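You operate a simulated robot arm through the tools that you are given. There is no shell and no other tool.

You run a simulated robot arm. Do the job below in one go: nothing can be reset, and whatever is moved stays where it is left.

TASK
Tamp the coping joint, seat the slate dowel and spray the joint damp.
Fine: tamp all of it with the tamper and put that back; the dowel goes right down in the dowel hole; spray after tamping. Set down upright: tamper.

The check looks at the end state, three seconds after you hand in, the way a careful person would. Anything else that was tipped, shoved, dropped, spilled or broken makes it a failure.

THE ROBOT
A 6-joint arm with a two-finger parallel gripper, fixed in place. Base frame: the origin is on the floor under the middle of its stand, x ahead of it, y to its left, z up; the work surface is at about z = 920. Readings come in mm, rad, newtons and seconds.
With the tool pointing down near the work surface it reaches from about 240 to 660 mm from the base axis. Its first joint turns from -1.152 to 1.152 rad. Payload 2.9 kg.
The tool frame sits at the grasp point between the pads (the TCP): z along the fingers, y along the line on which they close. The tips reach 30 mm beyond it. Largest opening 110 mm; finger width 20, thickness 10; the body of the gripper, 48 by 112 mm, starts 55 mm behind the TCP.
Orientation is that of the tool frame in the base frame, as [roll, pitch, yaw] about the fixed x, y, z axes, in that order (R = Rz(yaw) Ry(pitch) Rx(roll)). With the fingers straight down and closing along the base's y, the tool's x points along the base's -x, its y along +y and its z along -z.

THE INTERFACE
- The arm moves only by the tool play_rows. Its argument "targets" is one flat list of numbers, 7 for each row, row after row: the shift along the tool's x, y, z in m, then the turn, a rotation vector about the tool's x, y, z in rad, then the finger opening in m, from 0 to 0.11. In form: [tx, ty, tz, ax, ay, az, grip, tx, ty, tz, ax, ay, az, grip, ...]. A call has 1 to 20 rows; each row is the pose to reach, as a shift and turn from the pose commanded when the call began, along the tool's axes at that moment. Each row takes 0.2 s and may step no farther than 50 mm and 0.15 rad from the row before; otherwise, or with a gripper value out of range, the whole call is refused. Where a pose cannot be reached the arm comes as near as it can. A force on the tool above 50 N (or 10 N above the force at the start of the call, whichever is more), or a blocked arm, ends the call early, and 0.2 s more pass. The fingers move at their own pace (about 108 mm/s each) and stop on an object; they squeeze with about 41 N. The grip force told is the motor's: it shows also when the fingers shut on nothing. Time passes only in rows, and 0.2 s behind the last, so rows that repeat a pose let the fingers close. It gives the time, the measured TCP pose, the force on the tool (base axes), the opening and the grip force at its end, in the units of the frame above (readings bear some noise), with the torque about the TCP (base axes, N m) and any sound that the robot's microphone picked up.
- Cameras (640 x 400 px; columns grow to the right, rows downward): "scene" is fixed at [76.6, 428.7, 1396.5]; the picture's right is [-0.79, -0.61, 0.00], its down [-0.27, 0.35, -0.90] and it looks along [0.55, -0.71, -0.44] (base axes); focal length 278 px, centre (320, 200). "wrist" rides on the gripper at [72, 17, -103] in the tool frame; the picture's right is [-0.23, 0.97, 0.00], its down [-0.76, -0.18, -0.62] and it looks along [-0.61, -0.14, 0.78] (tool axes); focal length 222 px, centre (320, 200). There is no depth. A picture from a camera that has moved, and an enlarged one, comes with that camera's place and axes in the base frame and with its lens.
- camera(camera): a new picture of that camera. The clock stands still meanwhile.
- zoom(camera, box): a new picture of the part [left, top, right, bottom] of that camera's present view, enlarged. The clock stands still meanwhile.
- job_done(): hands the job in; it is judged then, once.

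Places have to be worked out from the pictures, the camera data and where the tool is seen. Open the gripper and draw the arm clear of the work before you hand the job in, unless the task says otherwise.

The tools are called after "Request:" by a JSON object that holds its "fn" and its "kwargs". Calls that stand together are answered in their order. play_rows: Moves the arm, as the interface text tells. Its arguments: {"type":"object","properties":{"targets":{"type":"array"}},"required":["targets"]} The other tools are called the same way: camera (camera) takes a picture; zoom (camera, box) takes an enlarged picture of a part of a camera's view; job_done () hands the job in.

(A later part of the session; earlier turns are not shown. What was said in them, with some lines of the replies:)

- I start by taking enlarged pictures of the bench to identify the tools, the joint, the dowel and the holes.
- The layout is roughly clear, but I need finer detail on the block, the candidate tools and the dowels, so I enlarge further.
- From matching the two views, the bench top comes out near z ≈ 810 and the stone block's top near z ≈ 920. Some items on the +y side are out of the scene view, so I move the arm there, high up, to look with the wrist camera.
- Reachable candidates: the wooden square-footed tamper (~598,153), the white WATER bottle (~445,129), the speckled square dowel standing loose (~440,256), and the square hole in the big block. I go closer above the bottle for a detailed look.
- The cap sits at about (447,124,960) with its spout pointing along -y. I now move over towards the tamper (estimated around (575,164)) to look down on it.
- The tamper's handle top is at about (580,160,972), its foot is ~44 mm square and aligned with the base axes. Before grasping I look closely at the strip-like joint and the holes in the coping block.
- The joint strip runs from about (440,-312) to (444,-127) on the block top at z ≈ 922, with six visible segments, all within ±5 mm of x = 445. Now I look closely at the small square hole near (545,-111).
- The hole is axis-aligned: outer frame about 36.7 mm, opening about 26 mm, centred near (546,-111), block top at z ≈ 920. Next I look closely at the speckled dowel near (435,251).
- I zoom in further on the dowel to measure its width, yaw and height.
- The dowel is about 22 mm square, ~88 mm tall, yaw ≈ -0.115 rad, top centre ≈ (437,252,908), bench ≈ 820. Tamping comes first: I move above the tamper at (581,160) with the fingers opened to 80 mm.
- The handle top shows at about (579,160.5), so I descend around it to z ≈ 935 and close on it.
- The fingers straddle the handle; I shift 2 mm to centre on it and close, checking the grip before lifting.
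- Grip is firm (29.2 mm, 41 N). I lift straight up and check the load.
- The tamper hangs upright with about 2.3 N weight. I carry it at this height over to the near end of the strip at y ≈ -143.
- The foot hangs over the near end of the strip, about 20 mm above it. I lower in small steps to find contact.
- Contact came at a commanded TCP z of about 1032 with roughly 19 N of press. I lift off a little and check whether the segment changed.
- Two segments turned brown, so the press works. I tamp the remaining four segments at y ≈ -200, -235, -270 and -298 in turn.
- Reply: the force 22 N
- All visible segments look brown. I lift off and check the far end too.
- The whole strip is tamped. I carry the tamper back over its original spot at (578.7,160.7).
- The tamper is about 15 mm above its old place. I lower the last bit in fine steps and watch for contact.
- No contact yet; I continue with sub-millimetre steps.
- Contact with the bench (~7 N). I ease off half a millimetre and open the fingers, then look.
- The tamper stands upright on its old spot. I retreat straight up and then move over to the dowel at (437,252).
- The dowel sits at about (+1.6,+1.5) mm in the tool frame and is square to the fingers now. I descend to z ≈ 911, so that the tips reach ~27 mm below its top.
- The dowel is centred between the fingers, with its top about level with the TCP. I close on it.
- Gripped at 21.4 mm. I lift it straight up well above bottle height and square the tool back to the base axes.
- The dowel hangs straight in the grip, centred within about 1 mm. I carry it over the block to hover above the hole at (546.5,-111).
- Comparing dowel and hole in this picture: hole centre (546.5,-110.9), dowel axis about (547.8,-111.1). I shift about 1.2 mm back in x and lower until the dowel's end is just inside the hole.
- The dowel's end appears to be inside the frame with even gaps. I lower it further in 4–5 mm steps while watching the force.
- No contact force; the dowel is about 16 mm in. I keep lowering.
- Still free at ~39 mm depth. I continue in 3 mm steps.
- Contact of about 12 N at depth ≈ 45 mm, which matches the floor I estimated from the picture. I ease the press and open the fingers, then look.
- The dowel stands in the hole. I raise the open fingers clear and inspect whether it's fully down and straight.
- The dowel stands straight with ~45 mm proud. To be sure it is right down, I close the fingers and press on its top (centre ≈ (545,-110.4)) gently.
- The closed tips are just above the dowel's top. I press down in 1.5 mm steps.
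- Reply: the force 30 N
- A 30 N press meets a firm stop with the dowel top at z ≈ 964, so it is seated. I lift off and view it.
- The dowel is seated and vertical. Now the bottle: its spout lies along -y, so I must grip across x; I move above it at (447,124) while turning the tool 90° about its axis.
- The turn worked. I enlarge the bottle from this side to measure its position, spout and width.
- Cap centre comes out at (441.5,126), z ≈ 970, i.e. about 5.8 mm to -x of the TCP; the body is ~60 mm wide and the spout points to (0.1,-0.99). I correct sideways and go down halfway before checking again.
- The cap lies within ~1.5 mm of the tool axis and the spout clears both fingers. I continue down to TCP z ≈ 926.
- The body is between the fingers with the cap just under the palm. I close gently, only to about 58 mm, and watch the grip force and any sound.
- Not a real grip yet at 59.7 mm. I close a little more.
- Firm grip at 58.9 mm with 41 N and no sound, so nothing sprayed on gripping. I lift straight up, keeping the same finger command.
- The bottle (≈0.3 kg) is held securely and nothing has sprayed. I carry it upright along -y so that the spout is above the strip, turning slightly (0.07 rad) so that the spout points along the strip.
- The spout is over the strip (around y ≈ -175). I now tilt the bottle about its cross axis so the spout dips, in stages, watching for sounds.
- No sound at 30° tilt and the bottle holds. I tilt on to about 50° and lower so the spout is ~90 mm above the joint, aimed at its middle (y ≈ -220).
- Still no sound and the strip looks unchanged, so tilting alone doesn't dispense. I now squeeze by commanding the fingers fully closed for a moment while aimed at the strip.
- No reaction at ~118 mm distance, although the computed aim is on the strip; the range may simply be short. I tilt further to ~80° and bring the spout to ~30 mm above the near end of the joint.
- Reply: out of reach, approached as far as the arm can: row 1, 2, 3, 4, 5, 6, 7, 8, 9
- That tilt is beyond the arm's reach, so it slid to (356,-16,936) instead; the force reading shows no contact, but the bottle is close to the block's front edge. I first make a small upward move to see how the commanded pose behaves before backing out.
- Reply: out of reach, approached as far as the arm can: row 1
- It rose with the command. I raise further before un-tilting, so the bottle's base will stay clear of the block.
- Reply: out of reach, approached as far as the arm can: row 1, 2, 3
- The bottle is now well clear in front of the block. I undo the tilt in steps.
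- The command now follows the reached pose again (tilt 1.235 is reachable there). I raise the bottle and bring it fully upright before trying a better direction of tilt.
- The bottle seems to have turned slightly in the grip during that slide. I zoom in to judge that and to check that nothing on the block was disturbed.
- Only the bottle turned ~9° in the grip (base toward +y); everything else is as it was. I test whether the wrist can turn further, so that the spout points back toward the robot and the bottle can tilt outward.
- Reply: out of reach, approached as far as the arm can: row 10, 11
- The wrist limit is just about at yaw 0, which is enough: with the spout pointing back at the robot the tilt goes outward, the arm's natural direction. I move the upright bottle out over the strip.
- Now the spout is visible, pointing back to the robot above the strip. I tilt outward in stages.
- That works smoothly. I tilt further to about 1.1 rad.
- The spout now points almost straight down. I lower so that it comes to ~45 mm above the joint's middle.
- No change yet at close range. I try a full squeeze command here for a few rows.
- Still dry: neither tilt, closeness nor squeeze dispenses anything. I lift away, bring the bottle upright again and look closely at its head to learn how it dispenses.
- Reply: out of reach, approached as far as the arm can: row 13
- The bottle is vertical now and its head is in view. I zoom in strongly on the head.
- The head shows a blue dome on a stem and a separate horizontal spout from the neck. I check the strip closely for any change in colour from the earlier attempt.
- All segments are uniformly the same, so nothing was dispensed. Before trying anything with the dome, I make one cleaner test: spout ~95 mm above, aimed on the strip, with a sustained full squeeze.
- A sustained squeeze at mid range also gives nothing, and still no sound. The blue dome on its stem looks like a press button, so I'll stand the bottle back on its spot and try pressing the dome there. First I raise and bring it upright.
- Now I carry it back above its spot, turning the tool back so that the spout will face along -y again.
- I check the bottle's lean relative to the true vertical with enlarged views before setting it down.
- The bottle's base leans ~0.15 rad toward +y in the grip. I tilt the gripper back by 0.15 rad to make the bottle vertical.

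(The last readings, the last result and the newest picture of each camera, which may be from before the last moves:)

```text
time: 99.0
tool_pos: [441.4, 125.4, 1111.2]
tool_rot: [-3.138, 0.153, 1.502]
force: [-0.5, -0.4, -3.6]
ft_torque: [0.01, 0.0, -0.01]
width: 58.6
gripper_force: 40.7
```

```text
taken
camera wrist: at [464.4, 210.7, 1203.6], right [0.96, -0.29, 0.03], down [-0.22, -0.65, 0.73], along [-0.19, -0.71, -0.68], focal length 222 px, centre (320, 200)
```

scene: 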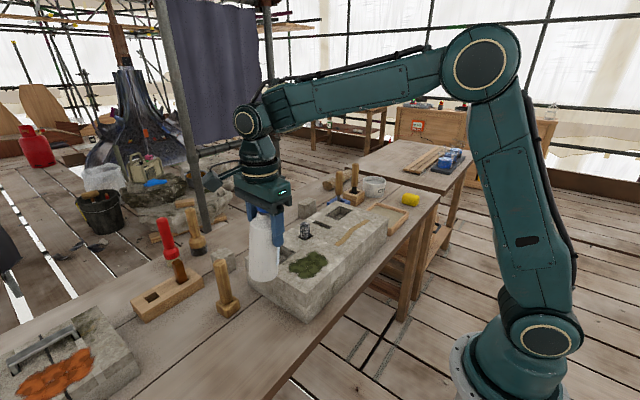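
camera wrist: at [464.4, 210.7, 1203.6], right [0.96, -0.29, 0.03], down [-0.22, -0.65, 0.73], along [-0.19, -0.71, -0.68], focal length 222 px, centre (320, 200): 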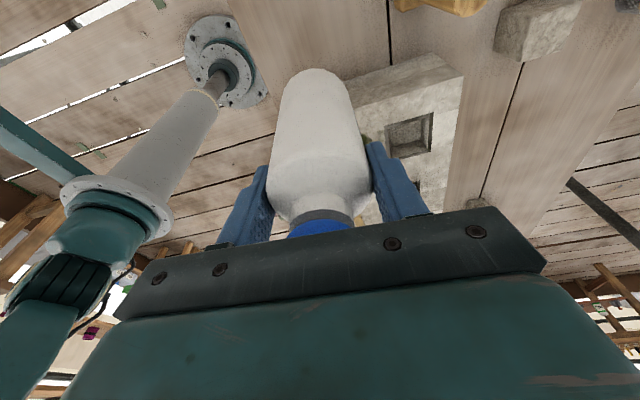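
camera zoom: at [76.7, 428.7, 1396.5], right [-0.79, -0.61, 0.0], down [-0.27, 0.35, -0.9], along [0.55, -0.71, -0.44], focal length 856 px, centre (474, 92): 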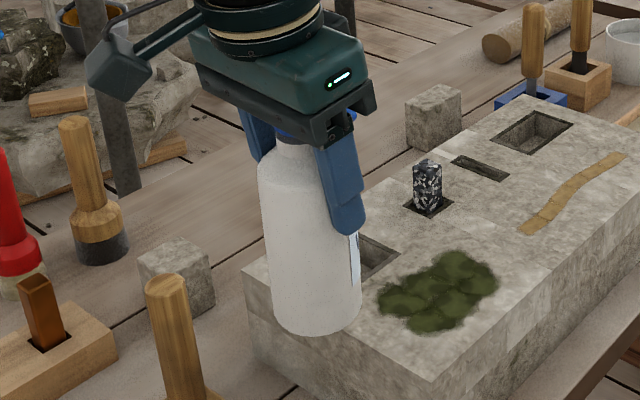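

The bottle is now vertical above its spot. I lower it 170 mm, then feel for the bench.

Request:
{"fn": "play_rows", "kwargs": {"targets": [0.006, 0, 0.0396, 0, 0, 0, 0.05, 0.012, 0, 0.0791, 0, 0, 0, 0.05, 0.0179, 0, 0.1187, 0, 0, 0, 0.05, 0.0224, 0, 0.1483, 0, 0, 0, 0.05, 0.0254, 0, 0.1681, 0, 0, 0, 0.05, 0.0254, 0, 0.1681, 0, 0, 0, 0.05]}}

Request:
{"fn": "zoom", "kwargs": {"camera": "scene", "box": [220, 230, 320, 360]}}

```text
time: 100.4
tool_pos: [442.2, 124.6, 941.5]
tool_rot: [-3.139, 0.15, 1.502]
force: [-0.6, -0.1, -3.5]
ft_torque: [0.02, 0.03, 0.01]
width: 58.5
gripper_force: 40.9
```

```text
3.08 times, centred on (270, 295) of scene
camera zoom: at [76.7, 428.7, 1396.5], right [-0.79, -0.61, 0.0], down [-0.27, 0.35, -0.9], along [0.54, -0.71, -0.44], focal length 856 px, centre (474, -92)
```

zoom: 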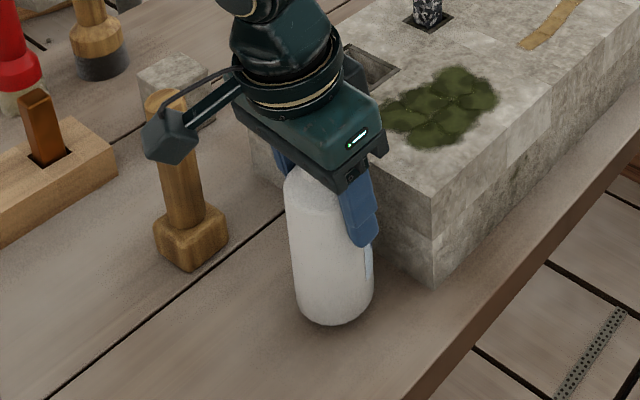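

About 15 mm to go; I lower slowly until contact.

Request:
{"fn": "play_rows", "kwargs": {"targets": [0.0009, 0, 0.0059, 0, 0, 0, 0.05, 0.0015, 0, 0.0099, 0, 0, 0, 0.05, 0.0018, 0, 0.0119, 0, 0, 0, 0.05, 0.0018, 0, 0.0119, 0, 0, 0, 0.05]}}

```text
time: 101.4
tool_pos: [439.6, 124.8, 929.8]
tool_rot: [-3.139, 0.151, 1.501]
force: [-0.4, -0.2, -2.3]
ft_torque: [-0.02, 0.0, 0.02]
width: 58.9
gripper_force: 41.0
```

Request:
{"fn": "play_rows", "kwargs": {"targets": [0.0002, 0, 0.001, 0, 0, 0, 0.05, 0.0003, 0, 0.002, 0, 0, 0, 0.05, 0.0004, 0, 0.003, 0, 0, 0, 0.05, 0.0004, 0, 0.003, 0, 0, 0, 0.05]}}

```text
time: 102.4
tool_pos: [442.1, 126.1, 929.0]
tool_rot: [3.139, 0.15, 1.502]
force: [-5.9, 1.8, 32.4]
ft_torque: [-0.33, 0.41, -0.02]
width: 58.8
gripper_force: 40.8
```

Bench contact reached firmly (32 N). I back off 2 mm to relieve it and open the fingers.

Request:
{"fn": "play_rows", "kwargs": {"targets": [-0.0003, 0, -0.0018, 0, 0, 0, 0.05, -0.0003, 0, -0.0018, 0, 0, 0, 0.05]}}

```text
time: 103.0
tool_pos: [441.6, 125.6, 929.2]
tool_rot: [3.141, 0.149, 1.503]
force: [0.9, 6.9, 18.1]
ft_torque: [0.32, -0.3, 0.09]
width: 58.9
gripper_force: 41.3
```

Request:
{"fn": "play_rows", "kwargs": {"targets": [-0.0002, 0, -0.0012, 0, 0, 0, 0.05, -0.0002, 0, -0.0012, 0, 0, 0, 0.05]}}

```text
time: 103.6
tool_pos: [440.4, 125.0, 929.8]
tool_rot: [-3.137, 0.153, 1.499]
force: [2.6, 1.1, 2.2]
ft_torque: [0.04, -0.43, -0.01]
width: 59.0
gripper_force: 40.9
```

The load is nearly gone (2 N). I open the fingers gradually and look.

Request:
{"fn": "play_rows", "kwargs": {"targets": [0, 0, 0, 0, 0, 0, 0.062, 0, 0, 0, 0, 0, 0, 0.07, 0, 0, 0, 0, 0, 0, 0.085, 0, 0, 0, 0, 0, 0, 0.1, 0, 0, 0, 0, 0, 0, 0.1]}}

Request:
{"fn": "zoom", "kwargs": {"camera": "scene", "box": [220, 230, 320, 360]}}

Request:
{"fn": "camera", "kwargs": {"camera": "wrist"}}

```text
time: 104.8
tool_pos: [440.3, 124.5, 929.5]
tool_rot: [-3.14, 0.149, 1.501]
force: [-0.1, 0.1, 0.2]
ft_torque: [0.0, 0.01, 0.03]
width: 99.9
gripper_force: 0.0
```

```text
3.08 times, centred on (270, 295) of scene
camera zoom: at [76.6, 428.7, 1396.5], right [-0.79, -0.61, 0.0], down [-0.27, 0.35, -0.9], along [0.55, -0.71, -0.44], focal length 856 px, centre (474, -92)
```

zoom: 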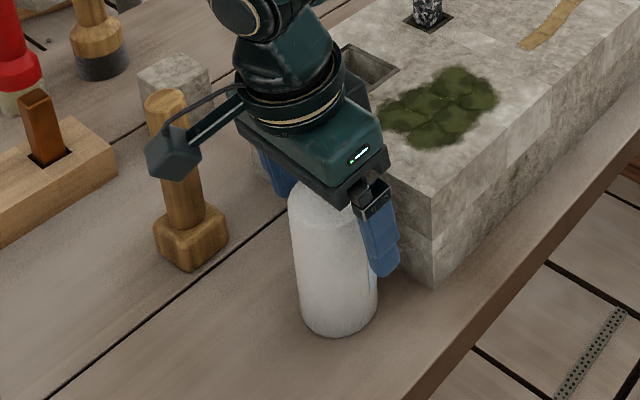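

```text
taken
camera wrist: at [464.2, 210.8, 1021.7], right [0.96, -0.29, 0.03], down [-0.22, -0.65, 0.73], along [-0.19, -0.71, -0.68], focal length 222 px, centre (320, 200)
```

wrist: 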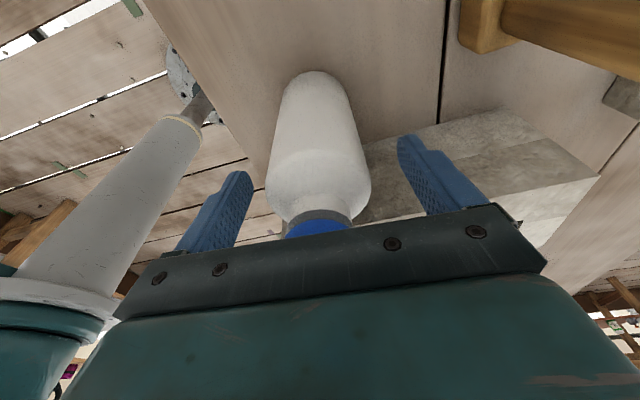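

The bottle stands on its own. I raise straight up and square the tool so I can inspect the bottle.

Request:
{"fn": "play_rows", "kwargs": {"targets": [-0.003, 0, -0.0198, 0, 0, 0, 0.1, -0.009, 0, -0.0593, 0, 0, 0, 0.1, -0.0149, 0, -0.0989, 0, 0, 0, 0.1, -0.0209, 0, -0.1384, 0, 0, 0, 0.1, -0.0209, 0, -0.1384, 0, 0.08, 0, 0.1, -0.0209, 0, -0.1384, 0, 0.15, 0, 0.1, -0.0209, 0, -0.1384, 0, 0.15, 0, 0.1]}}

Request:
{"fn": "camera", "kwargs": {"camera": "wrist"}}

Request:
{"fn": "zoom", "kwargs": {"camera": "wrist", "box": [260, 60, 380, 190]}}

Request:
{"fn": "zoom", "kwargs": {"camera": "scene", "box": [235, 255, 315, 345]}}

```text
time: 106.4
tool_pos: [441.6, 126.1, 1071.8]
tool_rot: [-3.141, 0.001, 1.497]
force: [0.1, 0.0, -0.6]
ft_torque: [-0.01, 0.0, -0.03]
width: 99.9
gripper_force: 0.0
```

```text
taken
camera wrist: at [464.1, 196.5, 1174.8], right [0.96, -0.3, 0.0], down [-0.23, -0.75, 0.62], along [-0.19, -0.59, -0.78], focal length 222 px, centre (320, 200)
```

wrist: 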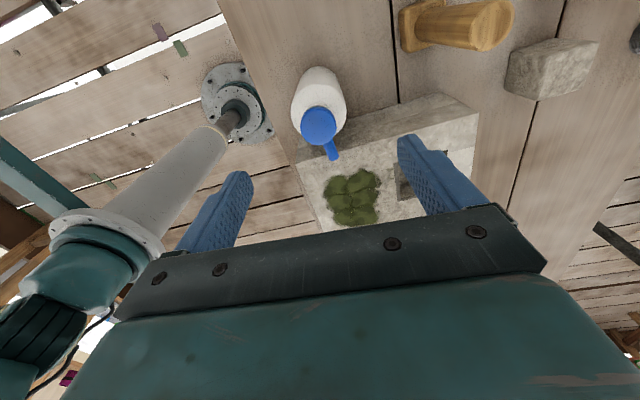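

```text
3.08 times, centred on (320, 125) of wrist
camera zoom: at [464.1, 196.5, 1174.8], right [0.96, -0.3, 0.0], down [-0.23, -0.75, 0.62], along [-0.19, -0.59, -0.78], focal length 684 px, centre (320, 431)
```

zoom: 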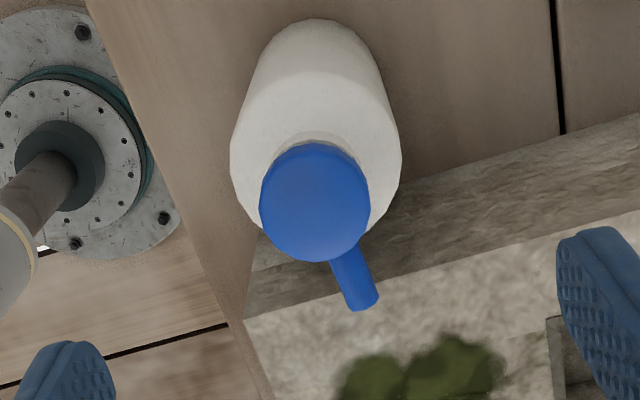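

```text
4.44 times, centred on (275, 300) of scene
camera zoom: at [76.6, 428.7, 1396.5], right [-0.79, -0.61, 0.0], down [-0.27, 0.35, -0.9], along [0.55, -0.71, -0.44], focal length 1236 px, centre (520, -244)
```

zoom: 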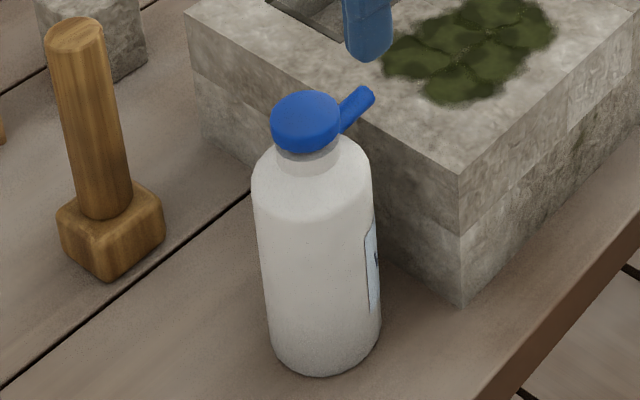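

The bottle is back on its spot and upright, dome centre about (440,124), spout along -y over the block. I close the fingers and bring their tips down to just above the dome.

Request:
{"fn": "play_rows", "kwargs": {"targets": [-0.002, -0.0016, 0.01, 0, 0, 0, 0.05, -0.002, -0.0016, 0.02, 0, 0, 0, 0.0, -0.002, -0.0016, 0.035, 0, 0, 0, 0.0, -0.002, -0.0016, 0.05, 0, 0, 0, 0.0, -0.002, -0.0016, 0.062, 0, 0, 0, 0.0, -0.002, -0.0016, 0.062, 0, 0, 0, 0.0]}}

Request:
{"fn": "zoom", "kwargs": {"camera": "scene", "box": [225, 230, 325, 345]}}

Request:
{"fn": "camera", "kwargs": {"camera": "wrist"}}

```text
time: 107.8
tool_pos: [439.9, 123.9, 1007.7]
tool_rot: [-3.141, 0.0, 1.501]
force: [-0.2, 0.0, 0.1]
ft_torque: [-0.01, 0.0, 0.0]
width: 0.0
gripper_force: 37.8
```

```text
3.48 times, centred on (275, 288) of scene
camera zoom: at [76.6, 428.7, 1396.5], right [-0.79, -0.61, 0.0], down [-0.27, 0.35, -0.9], along [0.55, -0.71, -0.44], focal length 967 px, centre (476, -104)
```

zoom: 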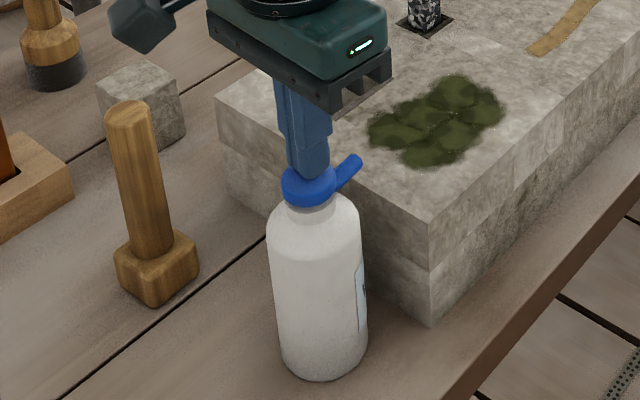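

```text
taken
camera wrist: at [462.4, 193.9, 1111.4], right [0.96, -0.3, 0.0], down [-0.23, -0.75, 0.62], along [-0.19, -0.6, -0.78], focal length 222 px, centre (320, 200)
```

wrist: 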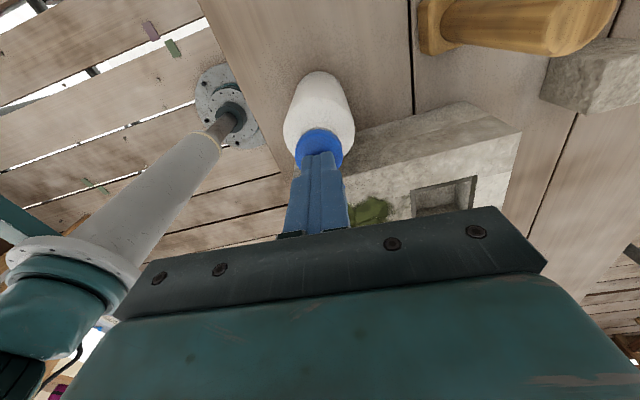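

The tips are just over the dome. I press down in 1 mm steps and listen.

Request:
{"fn": "play_rows", "kwargs": {"targets": [0, 0, 0.0015, 0, 0, 0, 0.0, 0, 0, 0.003, 0, 0, 0, 0.0, 0, 0, 0.0045, 0, 0, 0, 0.0]}}

```text
time: 108.6
tool_pos: [439.6, 122.1, 1004.5]
tool_rot: [-3.141, 0.001, 1.501]
force: [0.4, 0.2, 2.5]
ft_torque: [0.0, -0.02, -0.02]
width: 0.0
gripper_force: 38.0
```

Request:
{"fn": "play_rows", "kwargs": {"targets": [0, 0, 0.001, 0, 0, 0, 0.0, 0, 0, 0.002, 0, 0, 0, 0.0]}}

```text
time: 109.2
tool_pos: [440.4, 123.6, 1000.5]
tool_rot: [-3.14, 0.0, 1.501]
force: [1.2, 1.1, 3.5]
ft_torque: [0.05, -0.03, 0.02]
width: 0.2
gripper_force: 37.6
heard: click
```

A click — the dome is indeed a spring button. I check the scene for any effect.

Request:
{"fn": "zoom", "kwargs": {"camera": "scene", "box": [225, 230, 325, 345]}}

Request:
{"fn": "zoom", "kwargs": {"camera": "scene", "box": [270, 190, 400, 290]}}

```text
3.48 times, centred on (275, 288) of scene
camera zoom: at [76.6, 428.7, 1396.5], right [-0.79, -0.61, 0.0], down [-0.27, 0.35, -0.9], along [0.55, -0.71, -0.44], focal length 967 px, centre (476, -104)
```

zoom: 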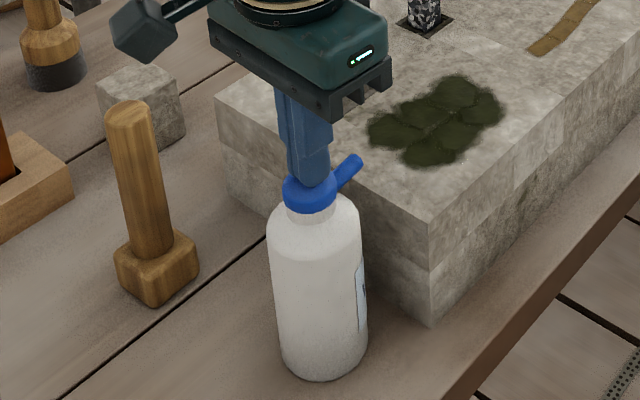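

```text
4.00 times, centred on (335, 240) of scene
camera zoom: at [76.6, 428.7, 1396.5], right [-0.79, -0.61, 0.0], down [-0.27, 0.35, -0.9], along [0.55, -0.71, -0.44], focal length 1112 px, centre (260, 40)
```

zoom: 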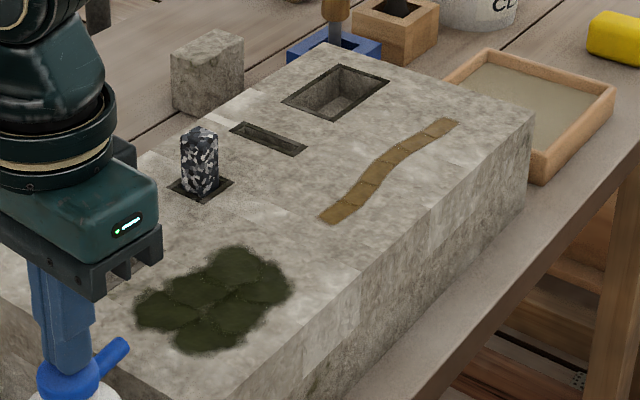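

Both the moss and the strip now look darker — the button press sprayed along the block. I zoom in on the strip to see whether all of it is damp.

Request:
{"fn": "zoom", "kwargs": {"camera": "scene", "box": [325, 205, 385, 250]}}

Request:
{"fn": "zoom", "kwargs": {"camera": "scene", "box": [270, 225, 350, 290]}}

```text
8.89 times, centred on (355, 228) of scene
camera zoom: at [76.6, 428.7, 1396.5], right [-0.79, -0.61, 0.0], down [-0.27, 0.35, -0.9], along [0.55, -0.71, -0.44], focal length 2472 px, centre (9, -44)
```

zoom: 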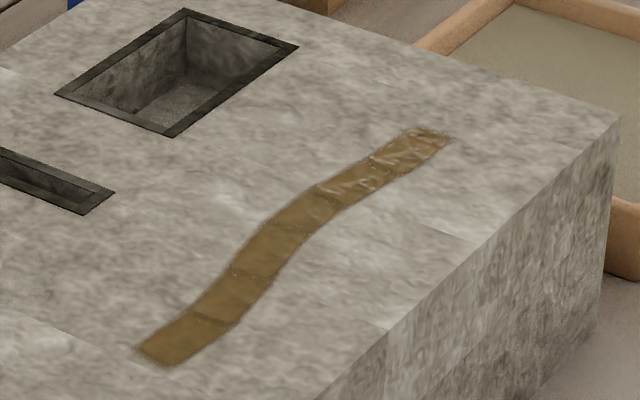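

```text
6.15 times, centred on (310, 258) of scene
camera zoom: at [76.6, 428.7, 1396.5], right [-0.79, -0.61, 0.0], down [-0.27, 0.35, -0.9], along [0.55, -0.71, -0.44], focal length 1712 px, centre (382, -154)
```

zoom: 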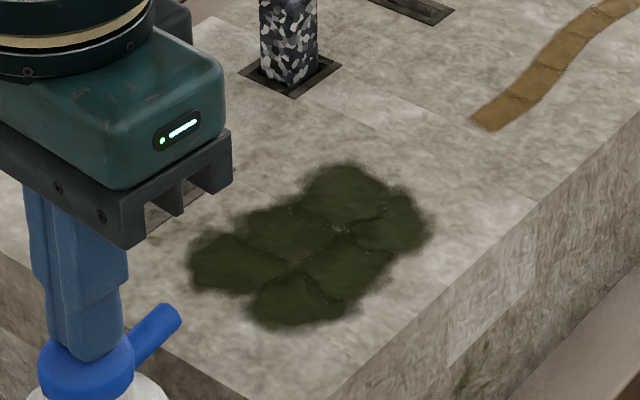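

The whole strip shows a darker, glossy look. I release the button by rising straight up, then examine the joint from the wrist camera.

Request:
{"fn": "play_rows", "kwargs": {"targets": [0, 0, -0.003, 0, 0, 0, 0.0, 0, 0, -0.01, 0, 0, 0, 0.0, 0, 0, -0.03, 0, 0, 0, 0.0, 0, 0, -0.065, 0, 0, 0, 0.0, 0, 0, -0.1, 0, 0, 0, 0.0, 0, 0, -0.1, 0, 0, 0, 0.0]}}

Request:
{"fn": "zoom", "kwargs": {"camera": "scene", "box": [325, 205, 385, 250]}}

Request:
{"fn": "zoom", "kwargs": {"camera": "scene", "box": [235, 255, 315, 345]}}

```text
time: 110.6
tool_pos: [442.2, 122.6, 1103.3]
tool_rot: [-3.139, 0.001, 1.501]
force: [-0.1, -0.5, 0.2]
ft_torque: [-0.01, -0.02, 0.0]
width: 0.2
gripper_force: 37.5
```

```text
8.89 times, centred on (355, 228) of scene
camera zoom: at [76.6, 428.7, 1396.5], right [-0.79, -0.61, 0.0], down [-0.27, 0.35, -0.9], along [0.55, -0.71, -0.44], focal length 2472 px, centre (9, -44)
```

zoom: 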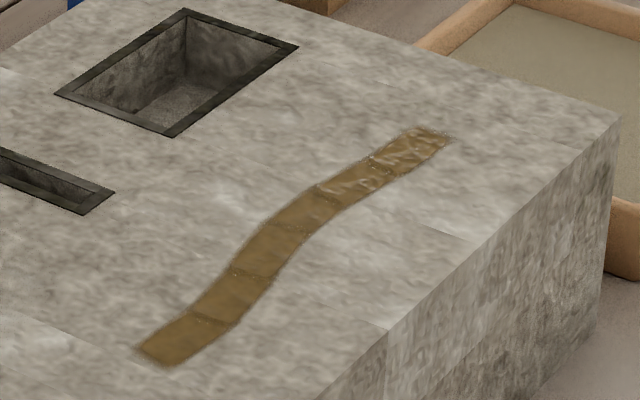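

```text
4.44 times, centred on (275, 300) of scene
camera zoom: at [76.6, 428.7, 1396.5], right [-0.79, -0.61, 0.0], down [-0.27, 0.35, -0.9], along [0.55, -0.71, -0.44], focal length 1236 px, centre (520, -244)
```

zoom: 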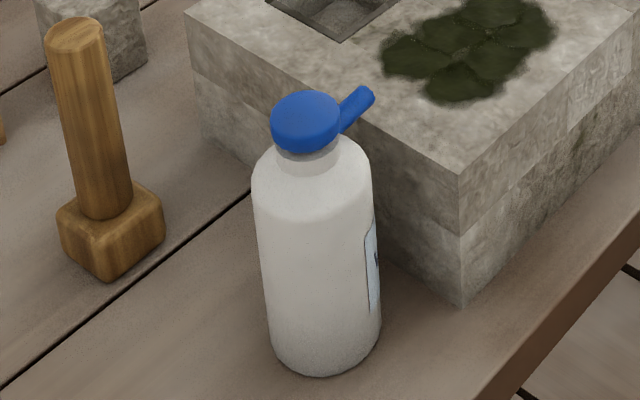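

The bottle stands undisturbed and the strip stays dark and glossy. I move over the block with the tool turned back to compare the joint from above.

Request:
{"fn": "play_rows", "kwargs": {"targets": [-0.0286, 0.0008, -0.0006, 0, 0, -0.137, 0.05, -0.0572, 0.0016, -0.0012, 0, 0, -0.273, 0.08, -0.0858, 0.0023, -0.0018, 0, 0, -0.41, 0.08, -0.1144, 0.0031, -0.0023, 0, 0, -0.547, 0.08, -0.143, 0.0039, -0.0029, 0, 0, -0.683, 0.08, -0.1716, 0.0047, -0.0035, 0, 0, -0.82, 0.08, -0.2002, 0.0054, -0.0041, 0, 0, -0.957, 0.08, -0.2288, 0.0062, -0.0047, 0, 0, -1.093, 0.08, -0.2574, 0.007, -0.0053, 0, 0, -1.23, 0.08, -0.286, 0.0078, -0.0058, 0, 0, -1.367, 0.11, -0.3146, 0.0085, -0.0064, 0, 0, -1.503, 0.11, -0.3432, 0.0093, -0.007, 0, 0, -1.64, 0.11, -0.3432, 0.0093, -0.007, 0, 0, -1.64, 0.11]}}

Request:
{"fn": "camera", "kwargs": {"camera": "wrist"}}

Request:
{"fn": "zoom", "kwargs": {"camera": "wrist", "box": [200, 30, 460, 200]}}

```text
time: 113.4
tool_pos: [423.6, -220.7, 1108.8]
tool_rot: [-3.141, -0.002, -3.141]
force: [0.9, 0.3, -0.1]
ft_torque: [0.02, 0.01, -0.02]
width: 110.3
gripper_force: 0.1
```

```text
taken
camera wrist: at [352.1, -203.5, 1212.4], right [0.23, 0.97, 0.0], down [0.76, -0.18, 0.62], along [0.61, -0.14, -0.78], focal length 222 px, centre (320, 200)
```

wrist: 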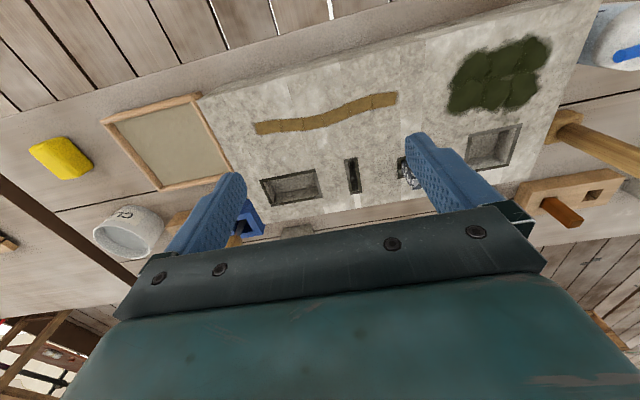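

```text
2.35 times, centred on (330, 115) of wrist
camera zoom: at [352.1, -203.5, 1212.4], right [0.23, 0.97, 0.0], down [0.76, -0.18, 0.62], along [0.61, -0.14, -0.78], focal length 523 px, centre (296, 400)
```

zoom: 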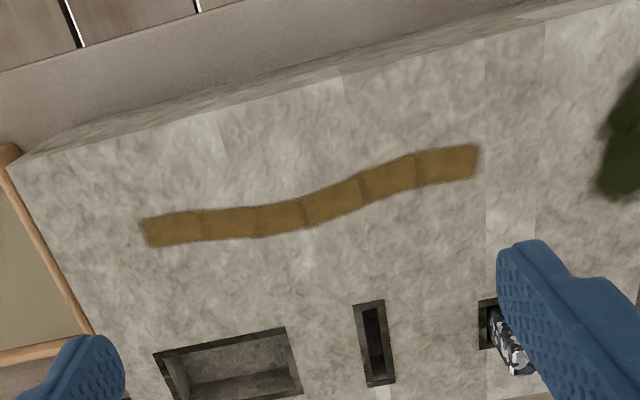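

All six segments are evenly dark, and the dowel sits in its hole. I draw the arm back up to its starting area with the gripper open and take a last overall look.

Request:
{"fn": "play_rows", "kwargs": {"targets": [0.0078, 0.0215, -0.0275, 0, 0, 0, 0.11, 0.0157, 0.043, -0.055, 0, 0, 0, 0.11, 0.0235, 0.0645, -0.0825, 0, 0, 0, 0.11, 0.0313, 0.086, -0.11, 0, 0, 0, 0.11, 0.0392, 0.1075, -0.1375, 0, 0, 0, 0.11, 0.047, 0.129, -0.165, 0, 0, 0, 0.11, 0.047, 0.129, -0.165, 0, 0, 0, 0.11]}}

Request:
{"fn": "camera", "kwargs": {"camera": "scene"}}

Request:
{"fn": "zoom", "kwargs": {"camera": "scene", "box": [180, 190, 400, 350]}}

Request:
{"fn": "camera", "kwargs": {"camera": "wrist"}}

```text
time: 115.0
tool_pos: [378.8, -89.1, 1275.2]
tool_rot: [3.141, -0.002, 3.141]
force: [-0.6, 0.4, -0.2]
ft_torque: [-0.02, -0.01, 0.02]
width: 110.0
gripper_force: 0.1
```

```text
taken
```

scene: 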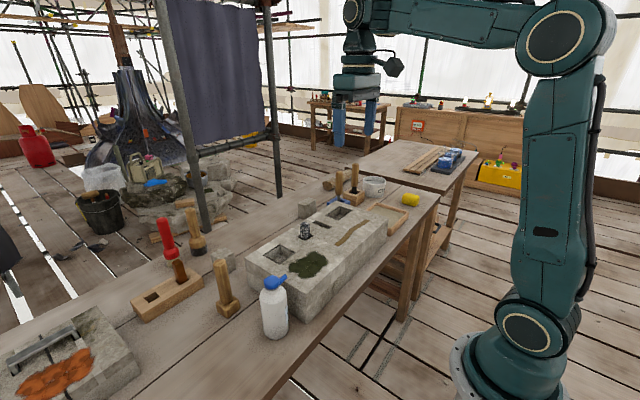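

```text
2.50 times, centred on (290, 270) of scene
camera zoom: at [76.6, 428.7, 1396.5], right [-0.79, -0.61, 0.0], down [-0.27, 0.35, -0.9], along [0.55, -0.71, -0.44], focal length 695 px, centre (395, 25)
```

zoom: 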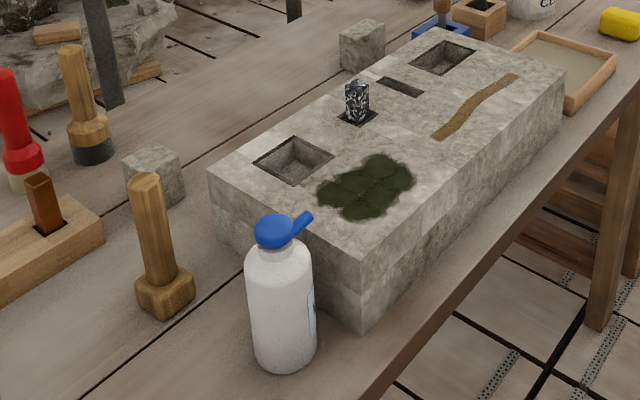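

```text
taken
camera wrist: at [306.3, -73.4, 1379.2], right [0.23, 0.97, 0.0], down [0.76, -0.18, 0.62], along [0.61, -0.14, -0.78], focal length 222 px, centre (320, 200)
```

wrist: 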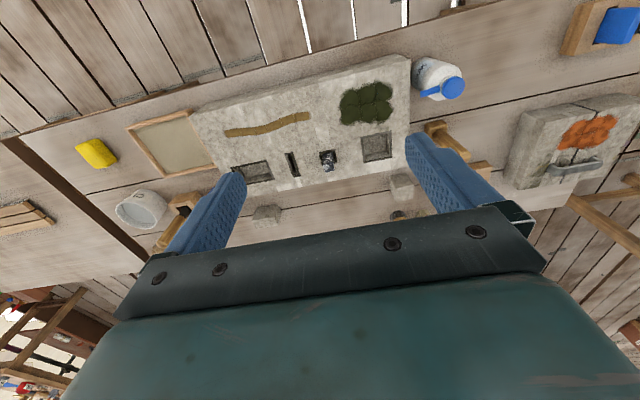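

The last pictures show the strip tamped along its full length and evenly damp. The slate dowel is down on the floor of its hole. The tamper stands upright on its spot, and the bottle stands within a couple of mm of where it was. The spray along the block also wetted the moss patch in front of the joint, and that can't be undone. The gripper is open and the arm is clear, so I hand in.

Request:
{"fn": "job_done", "kwargs": {}}

```text
The job is handed in.
```

The job is handed in: the joint is tamped and damp, the slate dowel is seated, and the tamper is back in place. One side effect: the spray also wetted the green moss patch on the block.

- **Tamping:** I pressed all six segments of the coping joint with the tamper, with about 20 N at each press I measured. I then set it down upright within a few millimetres of where it stood.
- **Dowel:** The slate dowel went about 45 mm into the square hole, down to the floor. A 30 N press on its top did not move it further. About 45 mm still stands above the stone.
- **Spraying:** Tilting and squeezing the bottle did nothing. It sprays when the blue dome on top is pressed. One press after tamping, with the bottle standing on its own spot, turned the whole joint evenly dark.
- **Moss:** The spray ran along the block and passed over the moss on its way to the joint.
- **Awkward moment:** While I was tilting the bottle, one move was out of reach and the arm slid off course toward the front of the block. The bottle turned slightly in the grip. The force reading after the slide showed no contact, and nothing on the block looked disturbed in the pictures.

At hand-in the bottle stood within a couple of millimetres of its starting place. The gripper was open and the arm was clear of the work.
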